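You operate a simulated robot arm through the tools that you are given. There is no shell and no other tool.

You are at the controls of a simulated robot arm. One attempt, no reset.

JOB
Lay the white-tag and yellow-tag chains in the length board and push them up to the link.
Fine: white in the wall-end groove, yellow in the door-end groove.

It is judged by the outcome, as a careful person would: the job done as asked, and still so three seconds after it is handed in. It fails if anything else is knocked over, pushed out of place, dropped, spilled or broken.

ROBOT AND FRAMES
A 7-joint arm with a two-finger parallel gripper, fixed in place. Base frame: the origin is at the foot of the arm, x ahead of it, y to its left, z up. Readings come in mm, rad, newtons and seconds.
Its first joint turns from -2.897 to 2.897 rad. Payload 3.43 kg.
Tool frame: the origin (TCP) lies between the finger pads and is the grasp point; the fingertips stand 34 mm ahead of it; z points along the fingers, y is the line along which they close. The gripper opens to 128 mm. The fingers are 24 mm wide and 12 mm thick; the gripper's body (48 by 130 mm) begins 96 mm behind the TCP.
Orientation is told as [roll, pitch, yaw] about the base's x, y, z axes, in that order, counted from this pose: with the fingers straight down and closing along the base's y, the tool's x points along the base's -x, its y along +y and its z along -z.

CONTROLS
- The arm moves only by the tool arm_command. Its argument "targets" is one flat list of numbers, 7 for each row, row after row: the shift along the tool's x, y, z in mm, then the turn, a rotation vector about the tool's x, y, z in rad, then the finger opening in mm, from 0 to 128. In form: [x, y, z, wx, wy, wz, claw, x, y, z, wx, wy, wz, claw, ...]. A call has 1 to 20 rows; each row shifts and turns the commanded pose from where the row before left it, along the tool's axes as they then stand. Each row takes 0.2 s and may step no farther than 50 mm and 0.15 rad from the row before; otherwise, or with a gripper value out of range, the whole call is refused. A pose out of reach is approached as far as the arm can. The call stops where the force on the tool passes 40 N (or 10 N more than at its start, if that is more) or the arm is blocked; 0.2 s more then pass. The fingers move at their own pace (about 153 mm/s each) and stop on an object; they squeeze with about 22 N. The grip force told is the motor's: it shows also when the fingers shut on nothing. Time passes only in rows, and 0.2 s behind the last, so rows that do not move let the fingers close. It gives the time, the measured TCP pose, the force on the tool (base axes), the opening and the grip force at its end, in the units of the frame above (readings bear some noise), with the torque about the TCP (base axes, N m) and any sound that the robot's microphone picked up, and new pictures: "views" is both (left out), scene, wrist or none.
- Cameras (640 x 400 px; columns grow to the right, rows downward): "scene" is fixed at [399.8, -499.8, 1388.6]; the picture's right is [0.95, -0.31, 0.00], its down [-0.11, -0.33, -0.94] and it looks along [0.29, 0.89, -0.35] (base axes); focal length 310 px, centre (320, 200). "wrist" rides on the gripper at [76, -11, -160] in the tool frame; the picture's right is [0.15, 0.99, 0.00], its down [-0.88, 0.13, -0.46] and it looks along [-0.45, 0.07, 0.89] (tool axes); focal length 234 px, centre (320, 200). There is no depth. A picture from a camera that has moved, and an enlarged one, comes with that camera's place and axes in the base frame and with its lens.
- inspect(camera, box): a new picture of the part [left, top, right, bottom] of that camera's present view, enlarged. The clock stands still meanwhile.
- close_job(): hands the job in; it is judged then, once.

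Nothing tells you positions but the pictures and the camera data. Unless the task says otherwise, let go and move clear before handing in.

The tools are called after "Request:" by a JSON object that holds its "api" and its "payload". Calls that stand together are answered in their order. arm_command: Moves the arm, as the interface text tells. Its arguments: {"type":"object","properties":{"targets":{"type":"array","items":{"type":"number"}},"views":{"type":"string","enum":["both","scene","wrist","none"]}},"required":["targets"]} The other tools are called the same way: inspect (camera, box) takes an enlarged picture of a part of a camera's view; close_job () hands the job in.

At the start:

```text
time: 0.0
position: [455.0, 359.1, 1053.5]
tcp_rot: [0.001, 0.003, 0.0]
force: [1.1, 0.6, 0.2]
moment: [-0.02, 0.02, 0.01]
grip_width: 127.8
finger_force: 0.1
```

scene: 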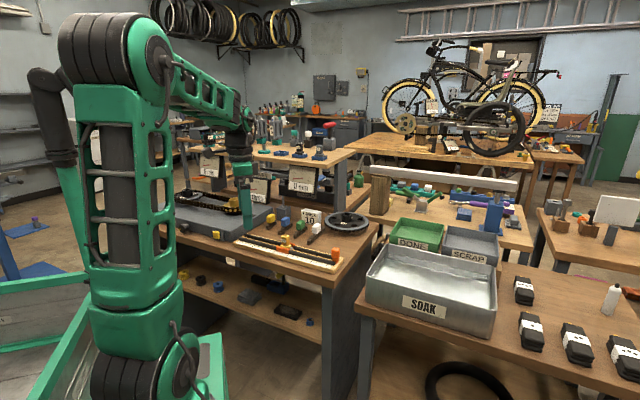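
wrist: 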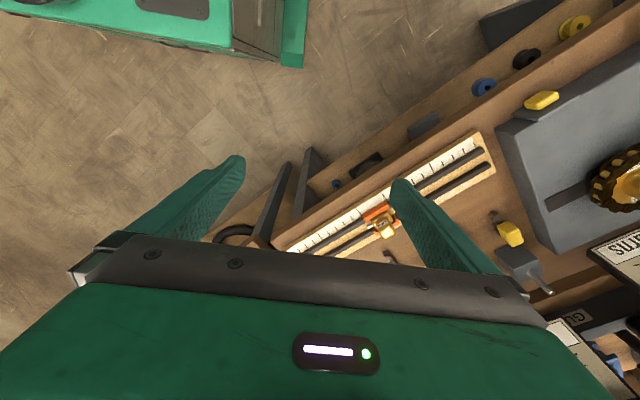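

I see a bench with a length board (ruler-like board with grooves and an orange/yellow part), and parts around. I'll take enlarged pictures first.

Request:
{"api": "inspect", "payload": {"camera": "scene", "box": [160, 170, 400, 320]}}

Request:
{"api": "inspect", "payload": {"camera": "wrist", "box": [260, 100, 540, 275]}}

Request:
{"api": "inspect", "payload": {"camera": "scene", "box": [230, 200, 350, 275]}}

Request:
{"api": "inspect", "payload": {"camera": "scene", "box": [170, 100, 370, 225]}}

```text
2.67 times, centred on (280, 245) of scene
camera zoom: at [399.8, -499.8, 1388.6], right [0.95, -0.31, 0.0], down [-0.11, -0.33, -0.94], along [0.29, 0.89, -0.35], focal length 827 px, centre (427, 80)
```

zoom: 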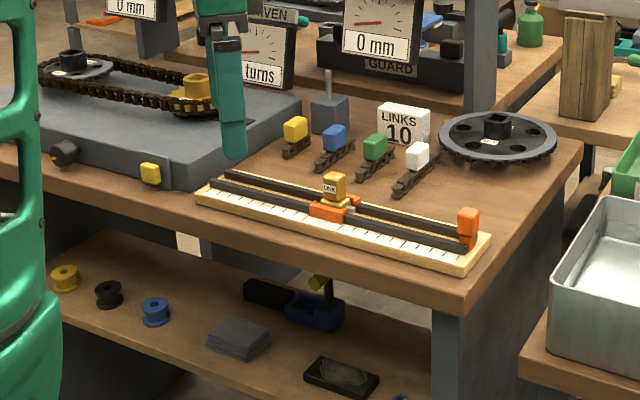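

```text
2.29 times, centred on (400, 188) of wrist
camera zoom: at [379.2, 346.1, 1213.0], right [-0.15, 0.99, 0.0], down [0.88, 0.13, 0.45], along [0.45, 0.07, -0.89], focal length 535 px, centre (137, 229)
```

zoom: 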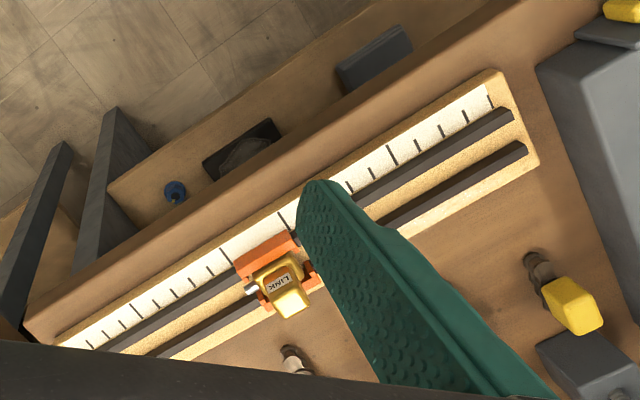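

```text
5.33 times, centred on (290, 238) of scene
camera zoom: at [399.8, -499.8, 1388.6], right [0.95, -0.31, 0.0], down [-0.11, -0.33, -0.94], along [0.29, 0.89, -0.35], focal length 1654 px, centre (480, 0)
```

zoom: 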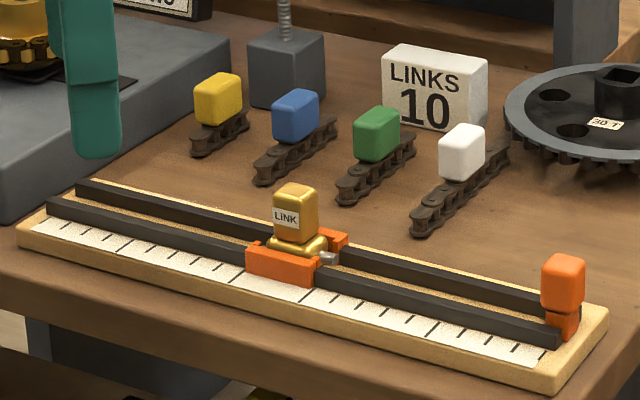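

```text
3.20 times, centred on (270, 162) of scene
camera zoom: at [399.8, -499.8, 1388.6], right [0.95, -0.31, 0.0], down [-0.11, -0.33, -0.94], along [0.29, 0.89, -0.35], focal length 993 px, centre (480, 320)
```

zoom: 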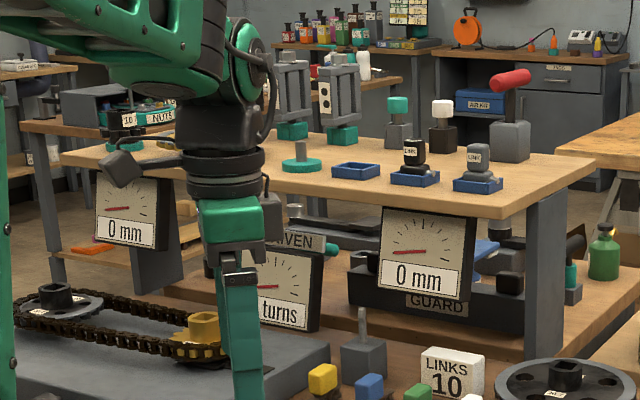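

The board lies on the bench with LINK in its middle; the four tagged chains are behind it. I need to find which end is "wall" and which is "door", so I'll look around the room.

Request:
{"api": "inspect", "payload": {"camera": "scene", "box": [480, 20, 640, 220]}}

Request:
{"api": "inspect", "payload": {"camera": "scene", "box": [0, 0, 200, 125]}}

Request:
{"api": "inspect", "payload": {"camera": "scene", "box": [240, 30, 440, 155]}}

Request:
{"api": "inspect", "payload": {"camera": "scene", "box": [390, 0, 590, 125]}}

Request:
{"api": "inspect", "payload": {"camera": "scene", "box": [0, 100, 200, 400]}}

Request:
{"api": "inspect", "payload": {"camera": "wrist", "box": [480, 0, 640, 400]}}

```text
2.00 times, centred on (560, 120) of scene
camera zoom: at [399.8, -499.8, 1388.6], right [0.95, -0.31, 0.0], down [-0.11, -0.33, -0.94], along [0.29, 0.89, -0.35], focal length 620 px, centre (-160, 360)
```

zoom: 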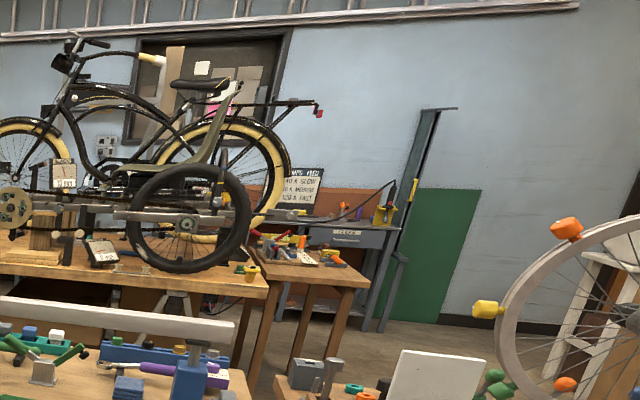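

```text
3.20 times, centred on (100, 62) of scene
camera zoom: at [399.8, -499.8, 1388.6], right [0.95, -0.31, 0.0], down [-0.11, -0.33, -0.94], along [0.29, 0.89, -0.35], focal length 993 px, centre (1024, 640)
```

zoom: 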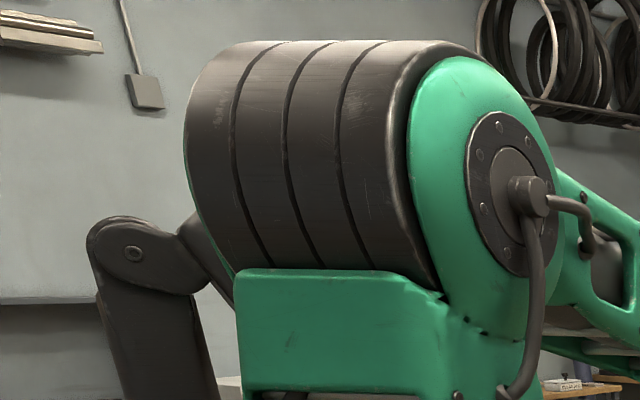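

```text
3.20 times, centred on (340, 92) of scene
camera zoom: at [399.8, -499.8, 1388.6], right [0.95, -0.31, 0.0], down [-0.11, -0.33, -0.94], along [0.29, 0.89, -0.35], focal length 993 px, centre (256, 544)
```

zoom: 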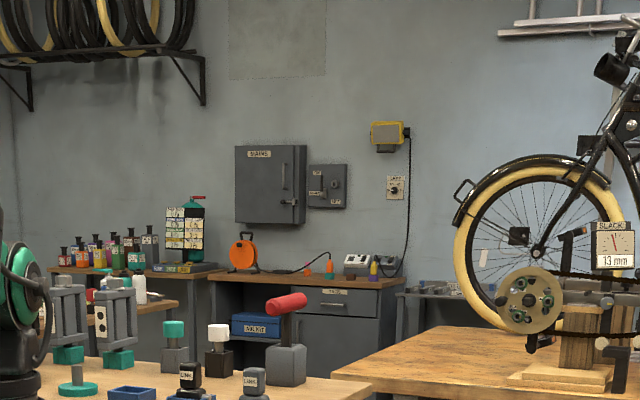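

```text
3.20 times, centred on (490, 62) of scene
camera zoom: at [399.8, -499.8, 1388.6], right [0.95, -0.31, 0.0], down [-0.11, -0.33, -0.94], along [0.29, 0.89, -0.35], focal length 993 px, centre (-224, 640)
```

zoom: 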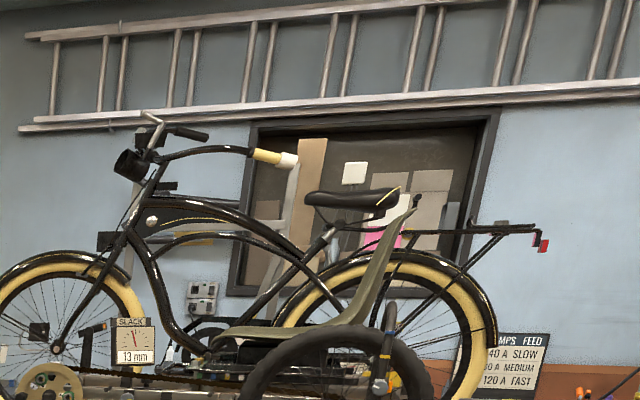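

```text
1.33 times, centred on (100, 250) of scene
camera zoom: at [399.8, -499.8, 1388.6], right [0.95, -0.31, 0.0], down [-0.11, -0.33, -0.94], along [0.29, 0.89, -0.35], focal length 414 px, centre (613, 133)
```

zoom: 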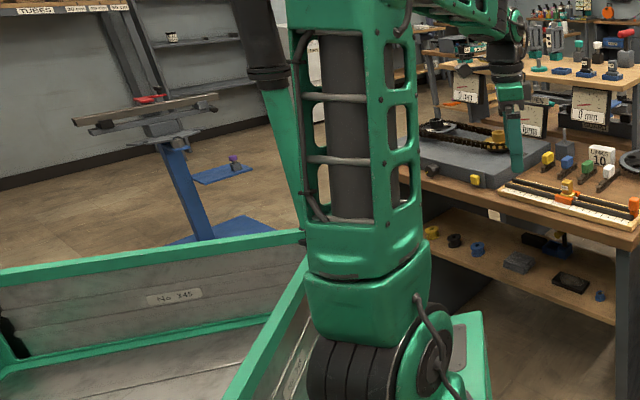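

```text
1.00 times, centred on (560, 200) of wrist (not enlarged: the box is as wide or as high as the picture)
camera zoom: at [379.2, 346.1, 1213.0], right [-0.15, 0.99, 0.0], down [0.88, 0.13, 0.45], along [0.45, 0.07, -0.89], focal length 234 px, centre (80, 200)
```

zoom: 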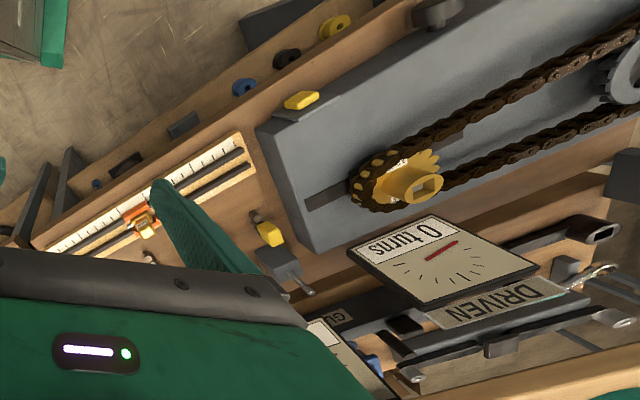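

I'm still searching for the door; the far right edge of the scene picture shows something dark.

Request:
{"api": "inspect", "payload": {"camera": "scene", "box": [580, 20, 640, 120]}}

Request:
{"api": "inspect", "payload": {"camera": "scene", "box": [560, 100, 640, 200]}}

Request:
{"api": "inspect", "payload": {"camera": "scene", "box": [150, 0, 330, 112]}}

Request:
{"api": "inspect", "payload": {"camera": "scene", "box": [270, 205, 350, 275]}}

Request:
{"api": "inspect", "payload": {"camera": "scene", "box": [225, 205, 305, 265]}}

```text
4.00 times, centred on (610, 70) of scene
camera zoom: at [399.8, -499.8, 1388.6], right [0.95, -0.31, 0.0], down [-0.11, -0.33, -0.94], along [0.29, 0.89, -0.35], focal length 1241 px, centre (-840, 720)
```

zoom: 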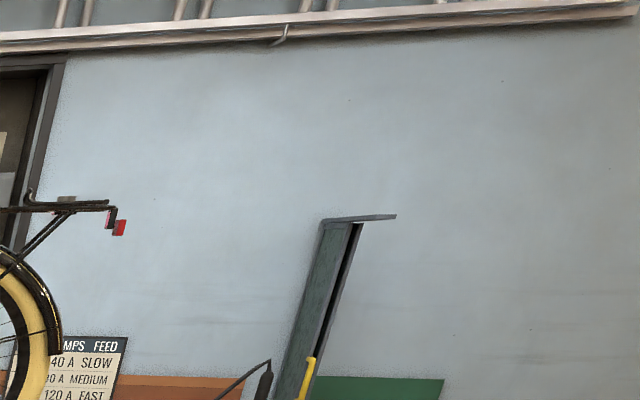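

```text
4.00 times, centred on (600, 150) of scene
camera zoom: at [399.8, -499.8, 1388.6], right [0.95, -0.31, 0.0], down [-0.11, -0.33, -0.94], along [0.29, 0.89, -0.35], focal length 1241 px, centre (-800, 400)
```

zoom: 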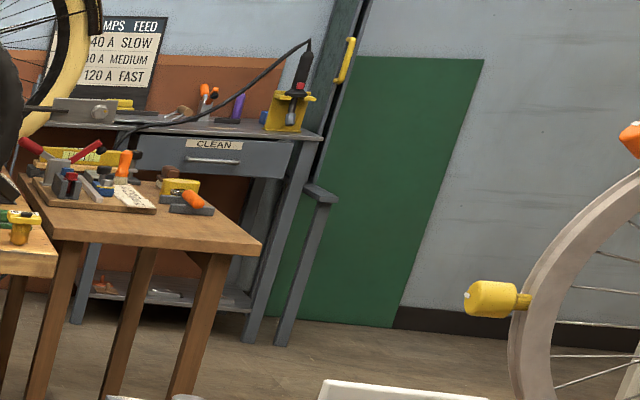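

```text
3.56 times, centred on (240, 56) of scene
camera zoom: at [399.8, -499.8, 1388.6], right [0.95, -0.31, 0.0], down [-0.11, -0.33, -0.94], along [0.29, 0.89, -0.35], focal length 1103 px, centre (604, 712)
```

zoom: 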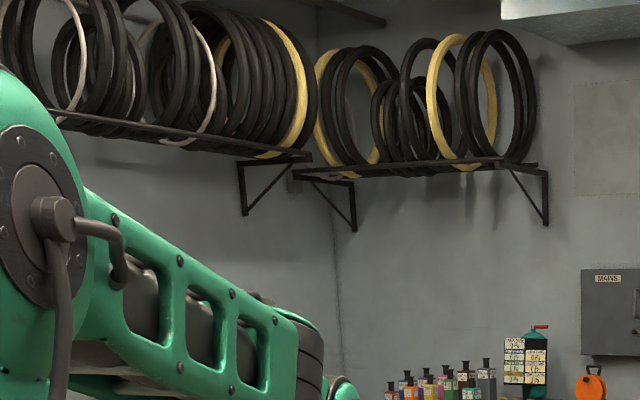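

```text
5.71 times, centred on (310, 240) of scene
camera zoom: at [399.8, -499.8, 1388.6], right [0.95, -0.31, 0.0], down [-0.11, -0.33, -0.94], along [0.29, 0.89, -0.35], focal length 1773 px, centre (377, -29)
```

zoom: 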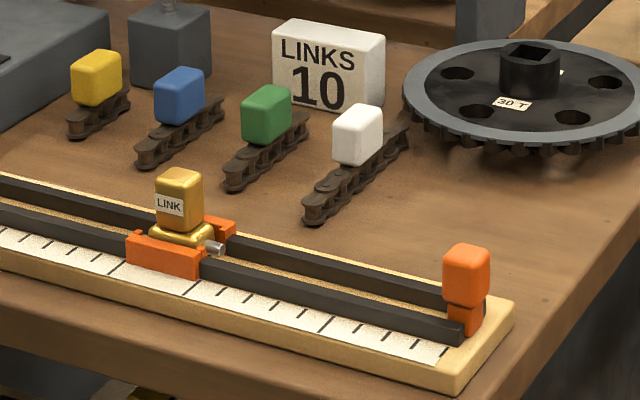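

```text
6.67 times, centred on (265, 235) of scene
camera zoom: at [399.8, -499.8, 1388.6], right [0.95, -0.31, 0.0], down [-0.11, -0.33, -0.94], along [0.29, 0.89, -0.35], focal length 2068 px, centre (687, -33)
```

zoom: 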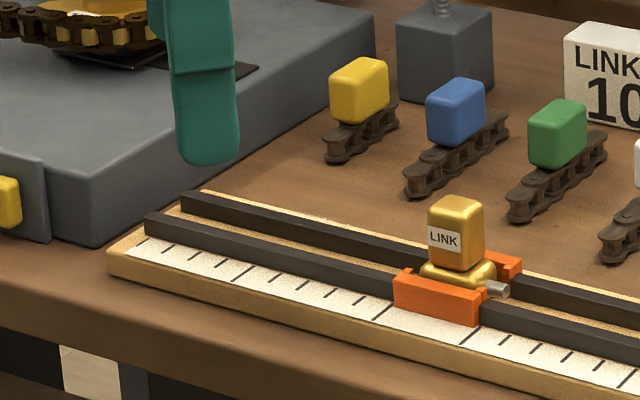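

To find the door I'll raise the tool and turn the wrist camera toward the unseen right side (+x, −y).

Request:
{"api": "arm_command", "payload": {"targets": [0, 0, -50, 0, 0, 0, 128, 0, 0, -50, 0, 0, 0, 128, 0, 0, 0, 0, 0, 0.15, 128, 0, 0, 0, 0, 0, 0.15, 128, 0, 0, 0, 0, 0, 0.15, 128, 0, 0, 0, 0, 0, 0.15, 128, 0, 0, 0, 0, 0, 0.15, 128, 0, 0, 0, 0, 0, 0.15, 128, 0, 0, 0, 0, -0.15, 0, 128, 0, 0, 0, 0, -0.15, 0, 128, 0, 0, 0, 0, -0.15, 0, 128, 0, 0, 0, 0, -0.15, 0, 128, 0, 0, 0, 0, -0.15, 0, 128, 0, 0, 0, 0, 0, 0, 128]}}

```text
time: 3.0
position: [563.1, 279.6, 1154.0]
tcp_rot: [0.009, -0.721, -1.23]
force: [1.2, -0.4, -0.6]
moment: [-0.06, 0.11, -0.04]
grip_width: 127.9
finger_force: 0.0
out of reach, approached as far as the arm can: row 9
stopped in row 14: the arm was blocked; the commanded pose is now the measured one
camera wrist: at [495.9, 427.1, 1223.7], right [0.89, 0.44, -0.09], down [0.24, -0.3, 0.92], along [0.38, -0.85, -0.37], focal length 234 px, centre (320, 200)
```

scene: 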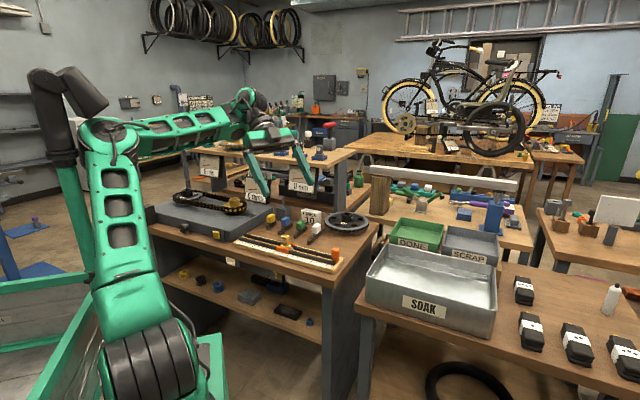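
wrist: 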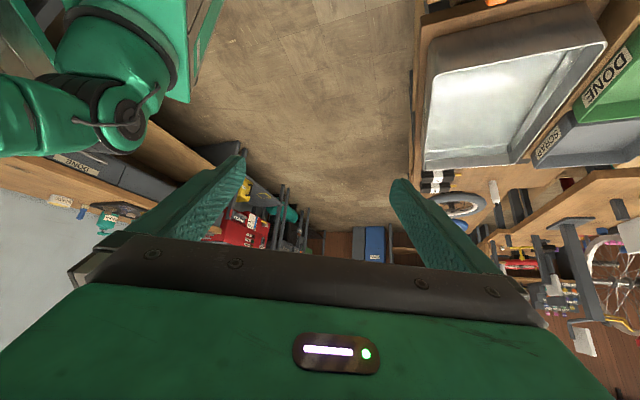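

The view is upside down with the hand covering the upper part, but it shows something beyond; I'll enlarge it.

Request:
{"api": "inspect", "payload": {"camera": "wrist", "box": [200, 130, 440, 280]}}

Request:
{"api": "inspect", "payload": {"camera": "wrist", "box": [440, 180, 640, 400]}}

Request:
{"api": "inspect", "payload": {"camera": "wrist", "box": [0, 130, 200, 300]}}

Request:
{"api": "inspect", "payload": {"camera": "scene", "box": [225, 170, 385, 280]}}

Request:
{"api": "inspect", "payload": {"camera": "scene", "box": [0, 60, 260, 240]}}

```text
2.67 times, centred on (320, 205) of wrist
camera zoom: at [495.9, 427.1, 1223.7], right [0.89, 0.44, -0.09], down [0.24, -0.3, 0.92], along [0.38, -0.85, -0.37], focal length 624 px, centre (320, 187)
```

zoom: 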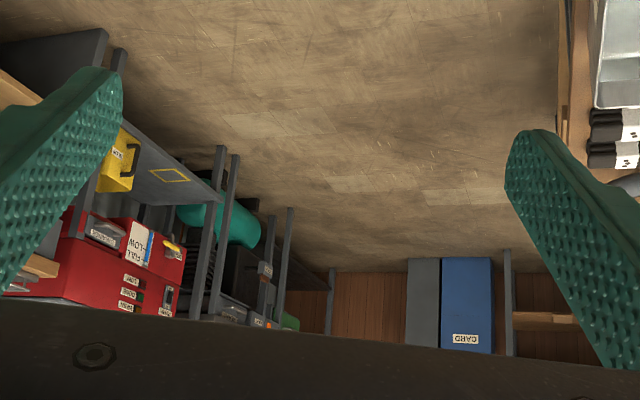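

```text
1.82 times, centred on (540, 290) of wrist
camera zoom: at [495.9, 427.1, 1223.7], right [0.89, 0.44, -0.09], down [0.24, -0.3, 0.92], along [0.38, -0.85, -0.37], focal length 426 px, centre (-80, 36)
```

zoom: 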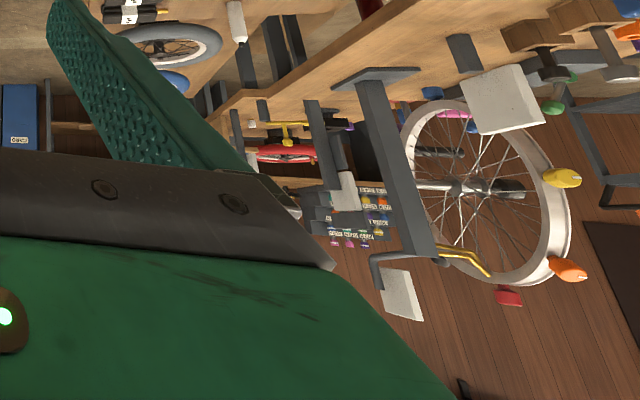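

```text
2.35 times, centred on (100, 215) of wrist
camera zoom: at [495.9, 427.1, 1223.7], right [0.89, 0.44, -0.09], down [0.24, -0.3, 0.92], along [0.38, -0.85, -0.37], focal length 551 px, centre (838, 165)
```

zoom: 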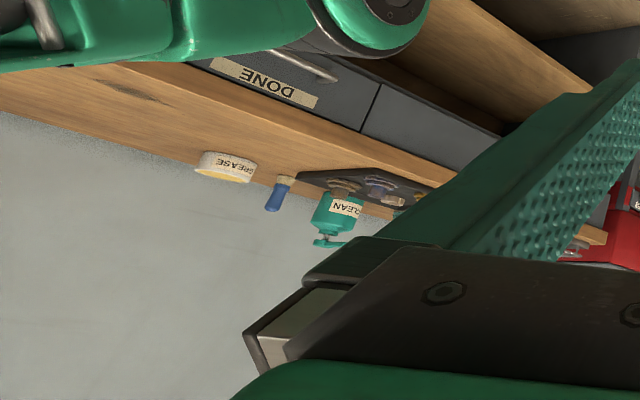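

```text
3.64 times, centred on (305, 225) of scene
camera zoom: at [399.8, -499.8, 1388.6], right [0.95, -0.31, 0.0], down [-0.11, -0.33, -0.94], along [0.29, 0.89, -0.35], focal length 1128 px, centre (374, 109)
```

zoom: 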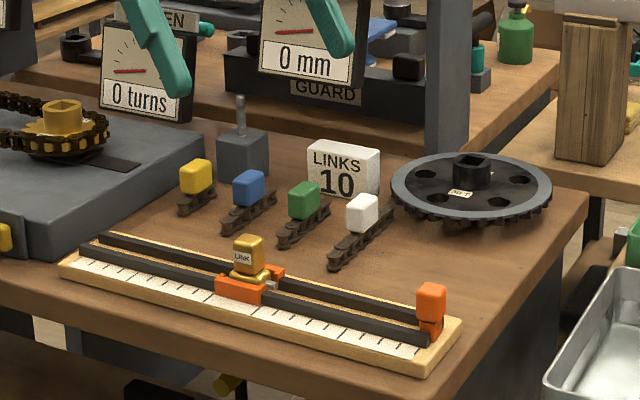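

```text
2.22 times, centred on (130, 150) of scene
camera zoom: at [399.8, -499.8, 1388.6], right [0.95, -0.31, 0.0], down [-0.11, -0.33, -0.94], along [0.29, 0.89, -0.35], focal length 689 px, centre (742, 311)
```

zoom: 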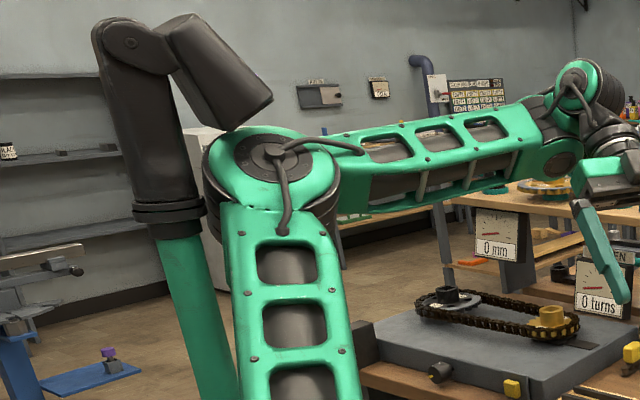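

Beyond to the +x/−y side there is a wood-planked wall and a dark shape at the edge. I'll swing the view toward +x to see whether that is the door.

Request:
{"api": "arm_command", "payload": {"targets": [0, 0, 0, -0.099, 0, -0.1125, 128, 0, 0, 0, -0.099, 0, -0.1125, 128, 0, 0, 0, -0.099, 0, -0.1125, 128, 0, 0, 0, -0.099, 0, -0.1125, 128, 0, 0, 0, -0.099, 0, -0.1125, 128, 0, 0, 0, 0, 0, 0, 128], "views": "both"}}

```text
time: 3.6
position: [571.7, 276.3, 1122.8]
tcp_rot: [0.001, -0.931, -1.113]
force: [-0.1, -0.3, -0.1]
moment: [0.04, -0.02, 0.04]
grip_width: 128.1
finger_force: 0.1
stopped in row 2: the arm was blocked; the commanded pose is now the measured one
camera wrist: at [485.2, 425.9, 1158.1], right [0.85, 0.52, -0.12], down [0.19, -0.09, 0.98], along [0.5, -0.85, -0.17], focal length 234 px, centre (320, 200)
```

scene: 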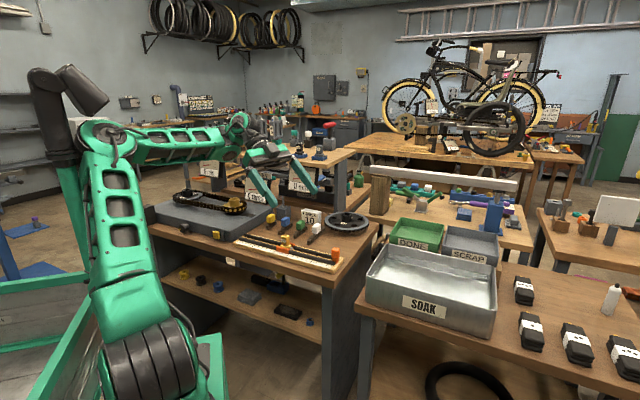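
wrist: 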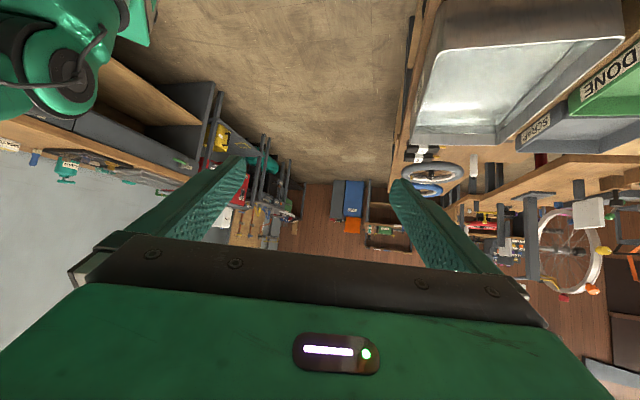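

A better view now; enlarging the right-hand lower corner and the planked wall.

Request:
{"api": "inspect", "payload": {"camera": "wrist", "box": [480, 180, 640, 400]}}

Request:
{"api": "inspect", "payload": {"camera": "wrist", "box": [200, 120, 440, 270]}}

```text
1.82 times, centred on (560, 290) of wrist
camera zoom: at [485.2, 425.9, 1158.1], right [0.85, 0.52, -0.12], down [0.19, -0.09, 0.98], along [0.5, -0.85, -0.17], focal length 426 px, centre (-116, 36)
```

zoom: 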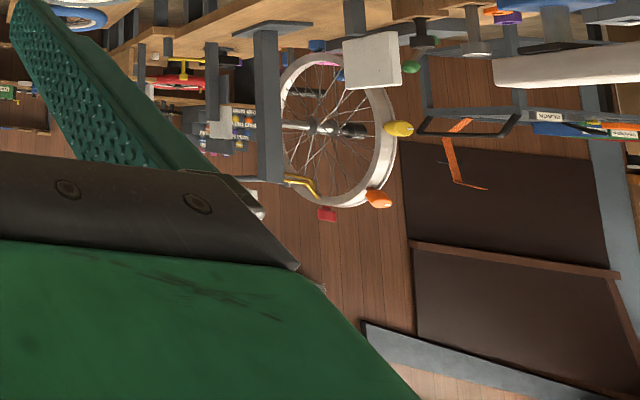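

```text
2.67 times, centred on (320, 195) of wrist
camera zoom: at [485.2, 425.9, 1158.1], right [0.85, 0.52, -0.12], down [0.19, -0.09, 0.98], along [0.5, -0.85, -0.17], focal length 624 px, centre (320, 213)
```

zoom: 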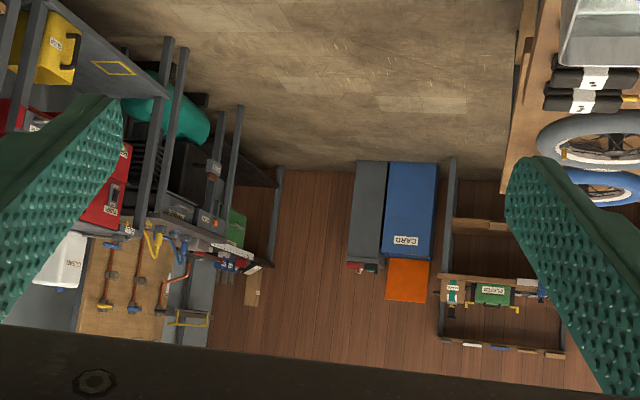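

The dark framed door is in the planked wall toward +x, so the door end of the board is its +x/−y end (right in the scene picture) and the wall end is the left (tyre wall). The board runs at about 45°, chains perpendicular. I'll untilt and look from straight above.

Request:
{"api": "arm_command", "payload": {"targets": [0, 0, 0, 0, 0.15, 0, 128, 0, 0, 0, 0, 0.15, 0, 128, 0, 0, 0, 0, 0.15, 0, 128, 0, 0, 0, 0, 0.15, 0, 128, 0, 0, 0, 0, 0.15, 0, 128, 0, 0, 0, 0, 0.15, 0, 128, 0, 0, 0, 0, 0, -0.15, 128, 0, 0, 0, 0, 0, -0.15, 128, 20, 40, 0, 0, 0, -0.028, 128, 20, 40, 20, 0, 0, 0, 128, 20, 40, 20, 0, 0, 0, 128, 0, 30, 20, 0, 0, 0, 128]}}

```text
time: 4.2
position: [555.0, 295.4, 1087.9]
tcp_rot: [-0.019, -0.88, -1.111]
force: [0.6, 0.3, 0.2]
moment: [0.0, 0.0, -0.03]
grip_width: 128.2
finger_force: 0.1
stopped in row 2: the arm was blocked; the commanded pose is now the measured one
camera wrist: at [471.3, 444.5, 1131.2], right [0.85, 0.51, -0.12], down [0.22, -0.13, 0.97], along [0.48, -0.85, -0.22], focal length 234 px, centre (320, 200)
```

scene: 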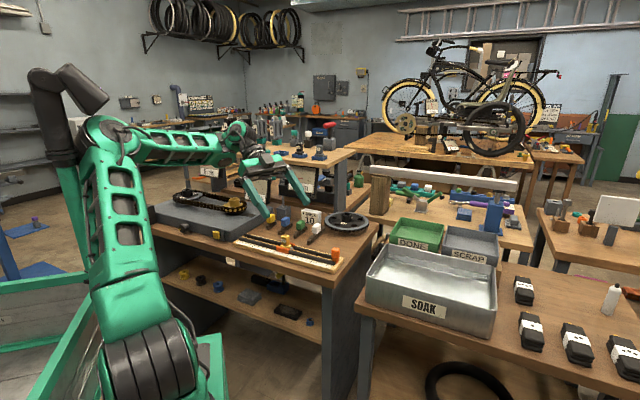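
wrist: 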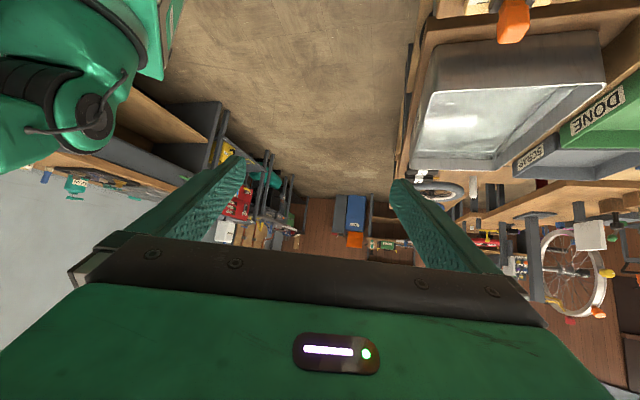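

The arm stalls on large steps in this contorted pose. I'll go up in small steps while untilting gently.

Request:
{"api": "arm_command", "payload": {"targets": [-15, 0, -12, 0, 0, 0, 128, -15, 0, -12, 0, 0.03, 0, 128, -15, 0, -12, 0, 0.05, 0, 128], "views": "none"}}

```text
time: 5.0
position: [559.3, 293.0, 1149.4]
tcp_rot: [-0.016, -0.783, -1.114]
force: [-0.1, -0.4, -1.5]
moment: [-0.02, -0.03, 0.03]
grip_width: 128.2
finger_force: 0.1
```

That works; continue untilting.

Request:
{"api": "arm_command", "payload": {"targets": [-5, 0, -10, 0, 0.08, 0, 128, -5, 0, -10, 0, 0.08, 0, 128, 0, 0, 0, 0, 0.08, 0, 128, 0, 0, 0, 0, 0.08, 0, 128, 0, 0, 0, 0, 0.08, 0, 128, 0, 0, 0, 0, 0.08, 0, 128, 0, 0, 0, 0, 0.08, 0, 128, 0, 0, 0, 0, 0.08, 0, 128], "views": "none"}}

```text
time: 5.8
position: [541.6, 319.8, 1134.8]
tcp_rot: [-0.015, -0.7, -1.147]
force: [-0.1, 1.0, 0.0]
moment: [-0.15, 0.0, -0.02]
grip_width: 128.4
finger_force: 0.1
stopped in row 4: the arm was blocked; the commanded pose is now the measured one
```

Blocked again with no contact force — likely a joint limit with the wrist close in. I'll move outward radially first, then untilt.

Request:
{"api": "arm_command", "payload": {"targets": [0, 20, 0, 0, 0, 0, 128, 0, 20, 0, 0, 0, 0, 128, 0, 20, 0, 0, 0, 0, 128, 0, 20, 0, 0, 0, 0, 128, 0, 20, 0, 0, 0, 0, 128, 0, 0, 0, 0, 0, 0, 128], "views": "both"}}

```text
time: 7.2
position: [615.2, 374.7, 1135.1]
tcp_rot: [-0.014, -0.705, -1.107]
force: [0.1, 0.0, -0.5]
moment: [0.0, 0.0, 0.02]
grip_width: 128.0
finger_force: 0.1
camera wrist: at [534.5, 514.8, 1208.0], right [0.84, 0.54, -0.1], down [0.29, -0.28, 0.92], along [0.46, -0.8, -0.39], focal length 234 px, centre (320, 200)
```

scene: 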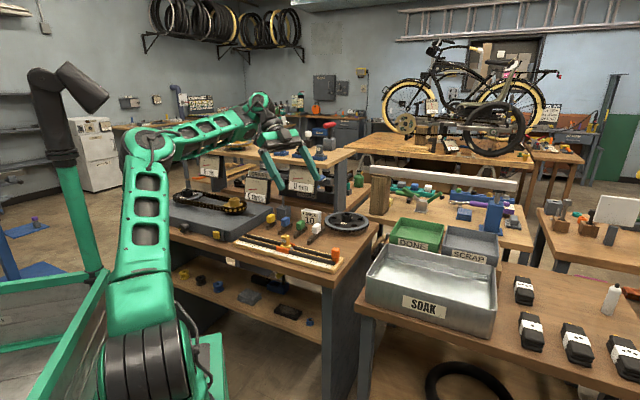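
wrist: 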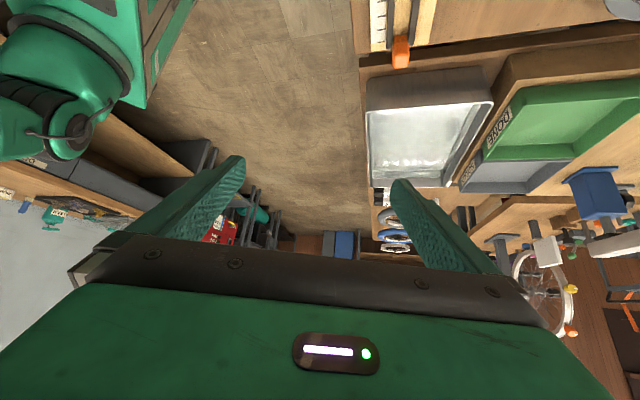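

Now there's room; untilt in gentle steps.

Request:
{"api": "arm_command", "payload": {"targets": [0, 0, 0, 0, 0.07, 0, 128, 0, 0, 0, 0, 0.07, 0, 128, 0, 0, 0, 0, 0.07, 0, 128, 0, 0, 0, 0, 0.07, 0, 128, 0, 0, 0, 0, 0.07, 0, 128, 0, 0, 0, 0, 0.07, 0, 128, 0, 0, 0, 0, 0.07, 0, 128, 0, 0, 0, 0, 0.07, 0, 128, 0, 0, 0, 0, 0.07, 0, 128, 0, 0, 0, 0, 0.07, 0, 128, 0, 0, 0, 0, 0, 0, 128], "views": "none"}}

```text
time: 9.7
position: [617.5, 374.9, 1136.8]
tcp_rot: [-0.006, -0.005, -1.115]
force: [-0.6, 0.3, 0.1]
moment: [0.01, -0.01, 0.04]
grip_width: 128.0
finger_force: 0.0
```

Upright again. Now turn to yaw −45° and position the camera over the board and chains.

Request:
{"api": "arm_command", "payload": {"targets": [0, 0, 0, 0, 0, -0.11, 128, 0, 0, 0, 0, 0, -0.11, 128, 0, 0, 0, 0, 0, -0.11, 128, 14, 25, 30, 0, 0, 0, 128, 14, 25, 30, 0, 0, 0, 128, 0, 0, 25, 0, 0, 0, 128, 0, 0, 0, 0, 0, 0, 128]}}

```text
time: 11.2
position: [630.2, 429.9, 1050.0]
tcp_rot: [-0.01, -0.003, -0.787]
force: [-0.1, 0.1, -0.5]
moment: [0.0, 0.0, 0.05]
grip_width: 127.8
finger_force: 0.0
camera wrist: at [568.9, 476.1, 1209.8], right [0.6, 0.8, -0.01], down [0.72, -0.53, 0.46], along [0.36, -0.28, -0.89], focal length 234 px, centre (320, 200)
```

scene: 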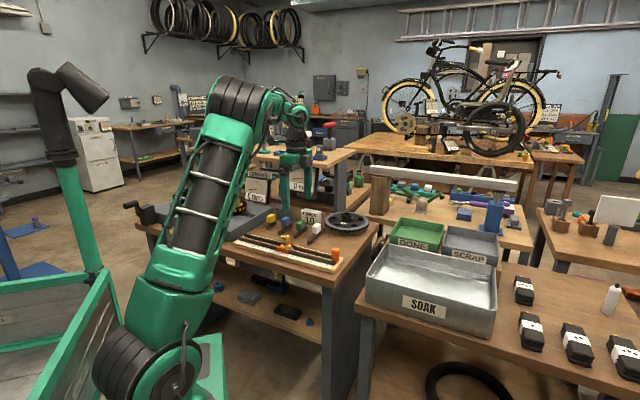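
wrist: 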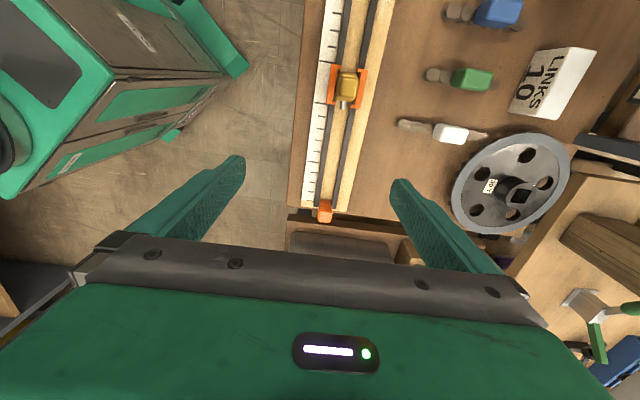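

Clear overhead view of board and chains. Enlarging.

Request:
{"api": "inspect", "payload": {"camera": "wrist", "box": [290, 0, 530, 150]}}

Request:
{"api": "inspect", "payload": {"camera": "wrist", "box": [290, 40, 400, 109]}}

Request:
{"api": "inspect", "payload": {"camera": "wrist", "box": [280, 150, 410, 231]}}

Request:
{"api": "inspect", "payload": {"camera": "wrist", "box": [380, 90, 500, 165]}}

```text
2.67 times, centred on (410, 75) of wrist
camera zoom: at [568.9, 476.1, 1209.8], right [0.6, 0.8, -0.01], down [0.72, -0.53, 0.46], along [0.36, -0.28, -0.89], focal length 624 px, centre (80, 533)
```

zoom: 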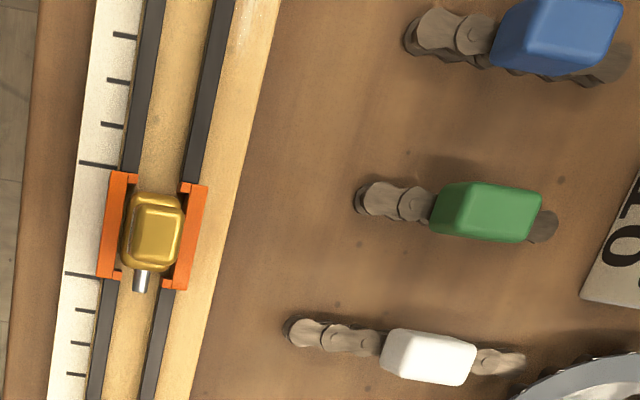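

```text
5.80 times, centred on (345, 74) of wrist
camera zoom: at [568.9, 476.1, 1209.8], right [0.6, 0.8, -0.01], down [0.72, -0.53, 0.46], along [0.36, -0.28, -0.89], focal length 1358 px, centre (175, 928)
```

zoom: 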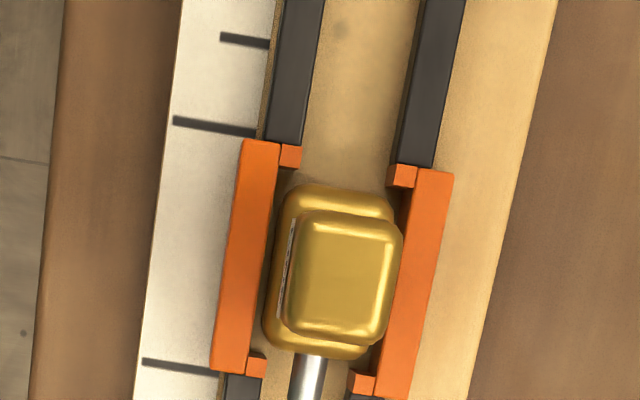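

```text
4.92 times, centred on (345, 190) of wrist
camera zoom: at [568.9, 476.1, 1209.8], right [0.6, 0.8, -0.01], down [0.72, -0.53, 0.46], along [0.36, -0.28, -0.89], focal length 1153 px, centre (197, 247)
```

zoom: 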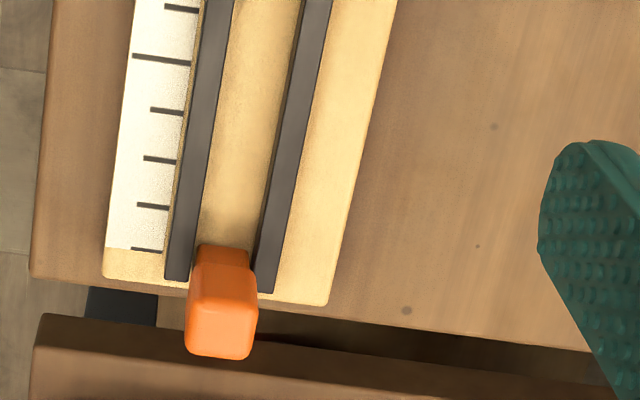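

```text
5.33 times, centred on (440, 128) of wrist
camera zoom: at [568.9, 476.1, 1209.8], right [0.6, 0.8, -0.01], down [0.72, -0.53, 0.46], along [0.36, -0.28, -0.89], focal length 1249 px, centre (-320, 587)
```

zoom: 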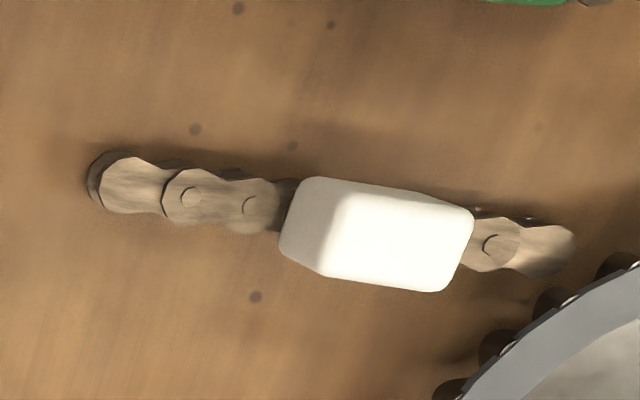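

I'll check calibration by finding the fingertips in the scene picture, and look closer at the chains.

Request:
{"api": "inspect", "payload": {"camera": "scene", "box": [256, 150, 352, 210]}}

Request:
{"api": "inspect", "payload": {"camera": "scene", "box": [290, 210, 354, 250]}}

Request:
{"api": "inspect", "payload": {"camera": "scene", "box": [256, 210, 320, 250]}}

Request:
{"api": "inspect", "payload": {"camera": "scene", "box": [290, 235, 354, 275]}}

```text
6.67 times, centred on (304, 180) of scene
camera zoom: at [399.8, -499.8, 1388.6], right [0.95, -0.31, 0.0], down [-0.11, -0.33, -0.94], along [0.29, 0.89, -0.35], focal length 2068 px, centre (427, 333)
```

zoom: 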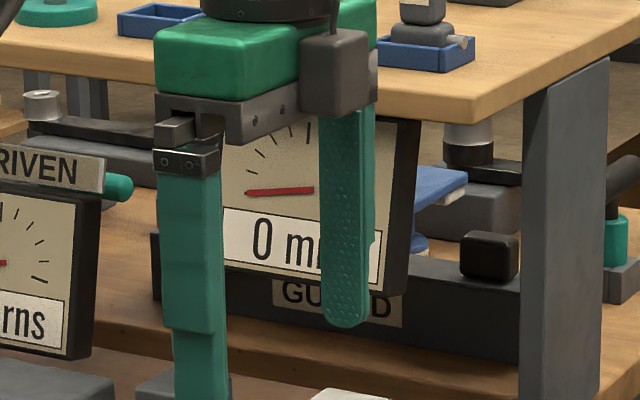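

```text
10.00 times, centred on (322, 230) of scene
camera zoom: at [399.8, -499.8, 1388.6], right [0.95, -0.31, 0.0], down [-0.11, -0.33, -0.94], along [0.29, 0.89, -0.35], focal length 3102 px, centre (300, -100)
```

zoom: 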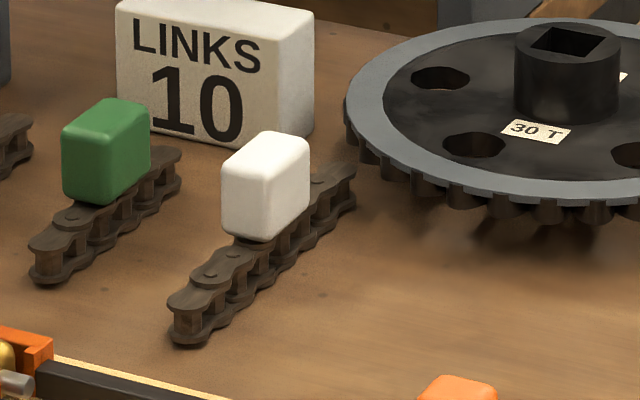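

```text
10.00 times, centred on (288, 230) of scene
camera zoom: at [399.8, -499.8, 1388.6], right [0.95, -0.31, 0.0], down [-0.11, -0.33, -0.94], along [0.29, 0.89, -0.35], focal length 3102 px, centre (640, -100)
```

zoom: 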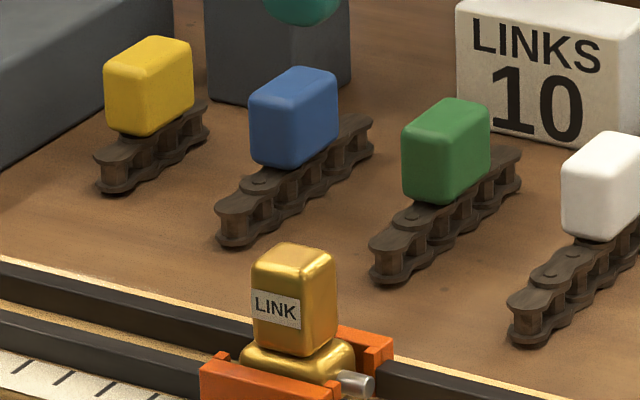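

```text
10.00 times, centred on (322, 255) of scene
camera zoom: at [399.8, -499.8, 1388.6], right [0.95, -0.31, 0.0], down [-0.11, -0.33, -0.94], along [0.29, 0.89, -0.35], focal length 3102 px, centre (300, -350)
```

zoom: 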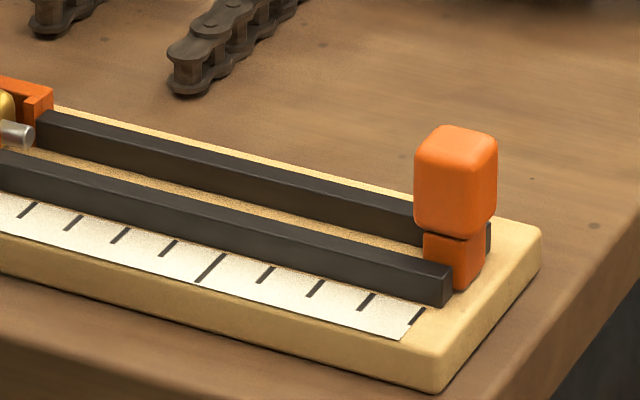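

Scene camera checks out against the fingertips. White's block is at about (746, 593, 842), table around z 805. I'll hover over it and turn so the fingers close across its chain.

Request:
{"api": "arm_command", "payload": {"targets": [6.7, 39.4, 0, 0, 0, 0, 128, 6.7, 39.4, 0, 0, 0, 0, 128, 6.7, 39.4, 0, 0, 0, 0, 128, 6.7, 39.4, 0, 0, 0, 0, 128, 6.7, 39.4, 0, 0, 0, 0, 128, 0, 0, 0, 0, 0, -0.131, 128, 0, 0, 0, 0, 0, -0.131, 128, 0, 0, 0, 0, 0, -0.131, 128, 0, 0, 0, 0, 0, -0.131, 128, 0, 0, 0, 0, 0, -0.131, 128, 0, 0, 0, 0, 0, -0.131, 128, 0, 0, 0, 0, 0, -0.131, 128, 0, 0, 0, 0, 0, -0.131, 128, 0, 0, 0, 0, 0, -0.131, 128, 0, 0, 0, 0, 0, -0.131, 128, 0, 0, 0, 0, 0, -0.131, 128, 0, 0, 0, 0, 0, -0.131, 90, 0, 0, 0, 0, 0, 0, 60, 0, 0, 0, 0, 0, 0, 60]}}

```text
time: 15.2
position: [740.3, 568.8, 1046.6]
tcp_rot: [-0.002, 0.011, 0.788]
force: [0.0, 0.8, -0.4]
moment: [0.0, -0.05, -0.01]
grip_width: 60.0
finger_force: 0.0
out of reach, approached as far as the arm can: row 5
camera wrist: at [695.8, 507.4, 1207.7], right [-0.8, 0.59, 0.0], down [0.53, 0.72, 0.45], along [0.26, 0.36, -0.9], focal length 234 px, centre (320, 200)
```

scene: 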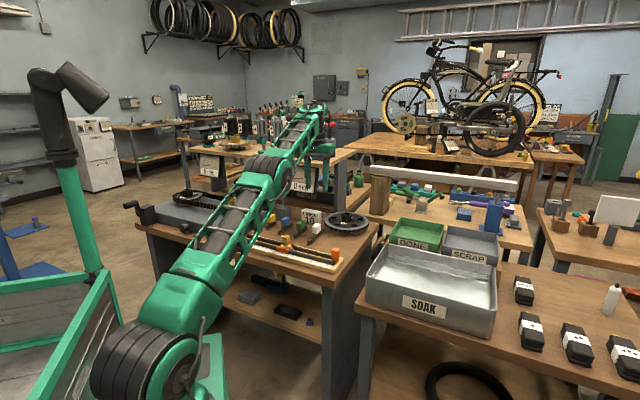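
wrist: 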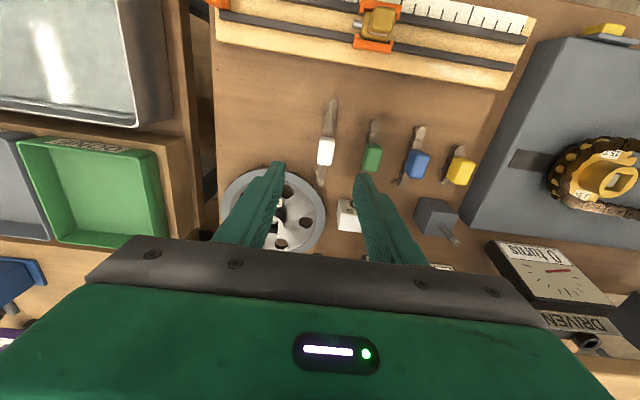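

White's block is nearly beneath the hand. Enlarging to measure the offset.

Request:
{"api": "inspect", "payload": {"camera": "wrist", "box": [290, 80, 370, 210]}}

Request:
{"api": "inspect", "payload": {"camera": "wrist", "box": [220, 0, 540, 200]}}

Request:
{"api": "inspect", "payload": {"camera": "wrist", "box": [330, 0, 430, 62]}}

```text
3.08 times, centred on (330, 145) of wrist
camera zoom: at [695.8, 507.4, 1207.7], right [-0.8, 0.59, 0.0], down [0.53, 0.72, 0.45], along [0.26, 0.36, -0.9], focal length 720 px, centre (289, 369)
```

zoom: 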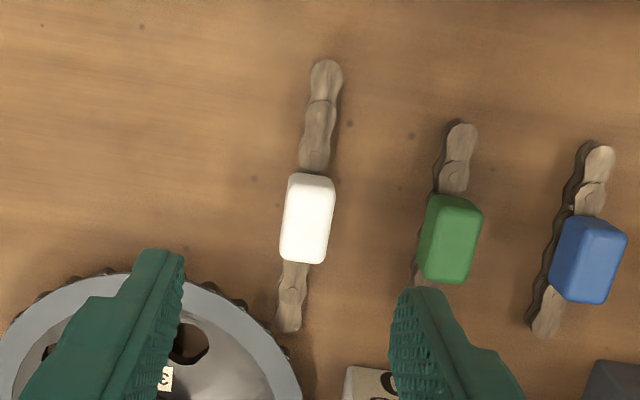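

```text
2.00 times, centred on (380, 100) of wrist
camera zoom: at [695.8, 507.4, 1207.7], right [-0.8, 0.59, 0.0], down [0.53, 0.72, 0.45], along [0.26, 0.36, -0.9], focal length 468 px, centre (200, 400)
```

zoom: 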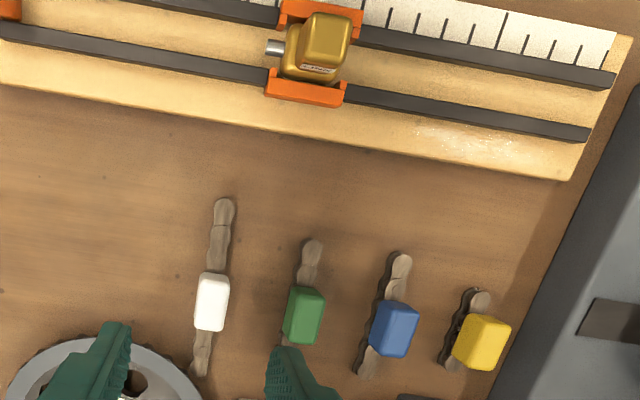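

```text
6.40 times, centred on (380, 31) of wrist
camera zoom: at [695.8, 507.4, 1207.7], right [-0.8, 0.59, 0.0], down [0.53, 0.72, 0.45], along [0.26, 0.36, -0.9], focal length 1499 px, centre (-64, 1282)
```

zoom: 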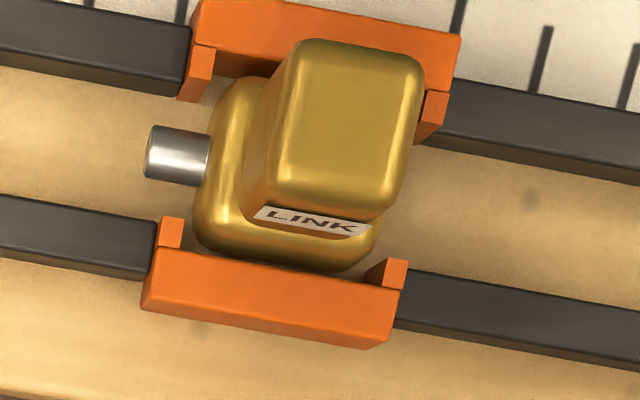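

Block centred at about (741, 587). I'll come straight down some way and re-measure, since the last approach was clipped by reach.

Request:
{"api": "arm_command", "payload": {"targets": [0, 0, 30, 0, 0, 0, 60, 0, 0, 30, 0, 0, 0, 60, 0, 0, 20, 0, 0, 0, 60, 0, 0, 0, 0, 0, 0, 60], "views": "wrist"}}

Request:
{"api": "inspect", "payload": {"camera": "wrist", "box": [240, 60, 400, 220]}}

```text
time: 16.2
position: [738.5, 565.6, 966.2]
tcp_rot: [-0.002, 0.009, 0.786]
force: [0.4, 0.4, -0.3]
moment: [0.03, 0.01, -0.01]
grip_width: 60.0
finger_force: 0.1
camera wrist: at [692.9, 504.2, 1126.4], right [-0.8, 0.59, 0.0], down [0.53, 0.72, 0.45], along [0.27, 0.36, -0.89], focal length 234 px, centre (320, 200)
```

wrist: 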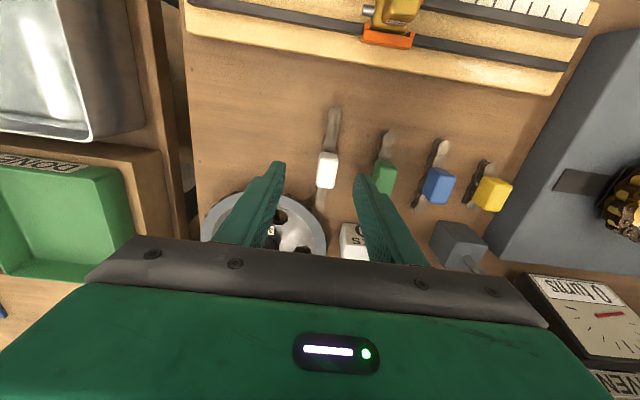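

```text
2.50 times, centred on (320, 140) of wrist
camera zoom: at [692.9, 504.2, 1126.4], right [-0.8, 0.59, 0.0], down [0.53, 0.72, 0.45], along [0.27, 0.36, -0.89], focal length 585 px, centre (320, 350)
```

zoom: 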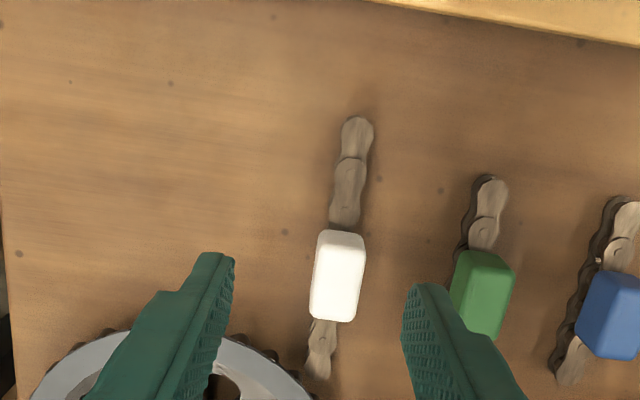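

Aligning over white: shift −17, +13 mm in the tool frame and descend to 60 mm above grasp height.

Request:
{"api": "arm_command", "payload": {"targets": [-8, 6.5, 0, 0, -0.009, 0, 60, -9, 6.5, 0, 0, 0, 0, 60, 0, 0, 20, 0, 0, 0, 56, 0, 0, 16, 0, 0, 0, 56, 0, 0, 0, 0, 0, 0, 56], "views": "both"}}

Request:
{"api": "inspect", "payload": {"camera": "wrist", "box": [260, 80, 380, 240]}}

Request:
{"api": "inspect", "payload": {"camera": "scene", "box": [280, 200, 352, 245]}}

```text
time: 17.4
position: [741.7, 586.3, 929.0]
tcp_rot: [-0.001, 0.001, 0.787]
force: [0.4, -0.5, 0.7]
moment: [0.0, 0.0, 0.0]
grip_width: 56.4
finger_force: 0.0
camera wrist: at [696.4, 524.5, 1088.8], right [-0.8, 0.59, 0.0], down [0.53, 0.72, 0.45], along [0.27, 0.36, -0.89], focal length 234 px, centre (320, 200)
```

scene: 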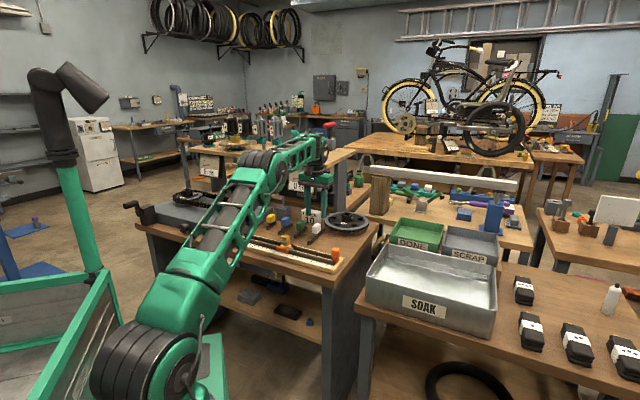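
wrist: 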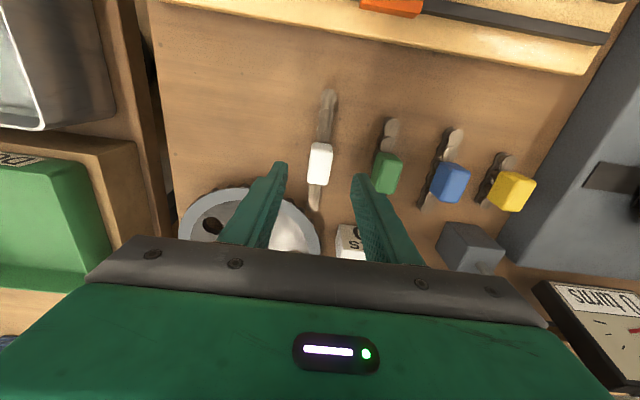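

```text
2.50 times, centred on (320, 160) of wrist
camera zoom: at [696.4, 524.5, 1088.8], right [-0.8, 0.59, 0.0], down [0.53, 0.72, 0.45], along [0.27, 0.36, -0.89], focal length 585 px, centre (320, 300)
```

zoom: 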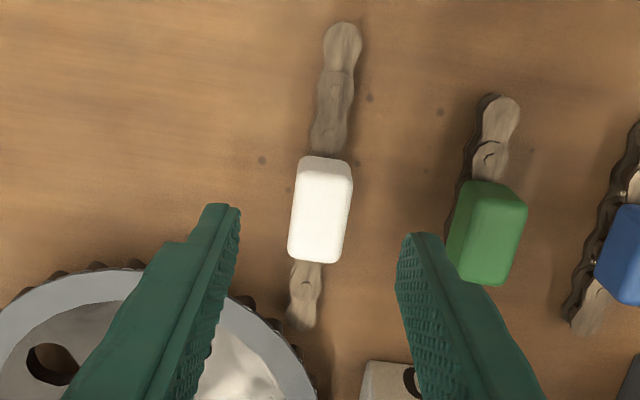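

```text
8.89 times, centred on (316, 222) of scene
camera zoom: at [399.8, -499.8, 1388.6], right [0.95, -0.31, 0.0], down [-0.11, -0.33, -0.94], along [0.29, 0.89, -0.35], focal length 2758 px, centre (356, 0)
```

zoom: 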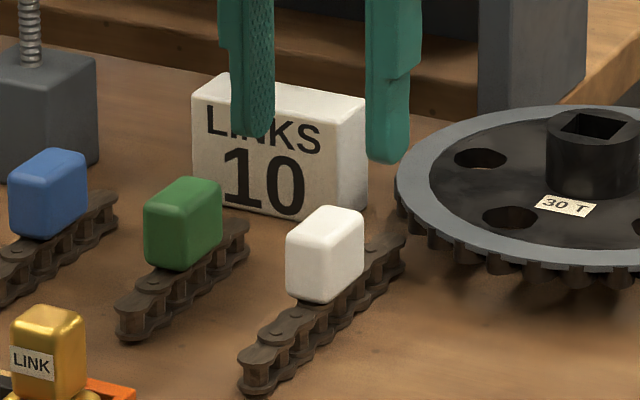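

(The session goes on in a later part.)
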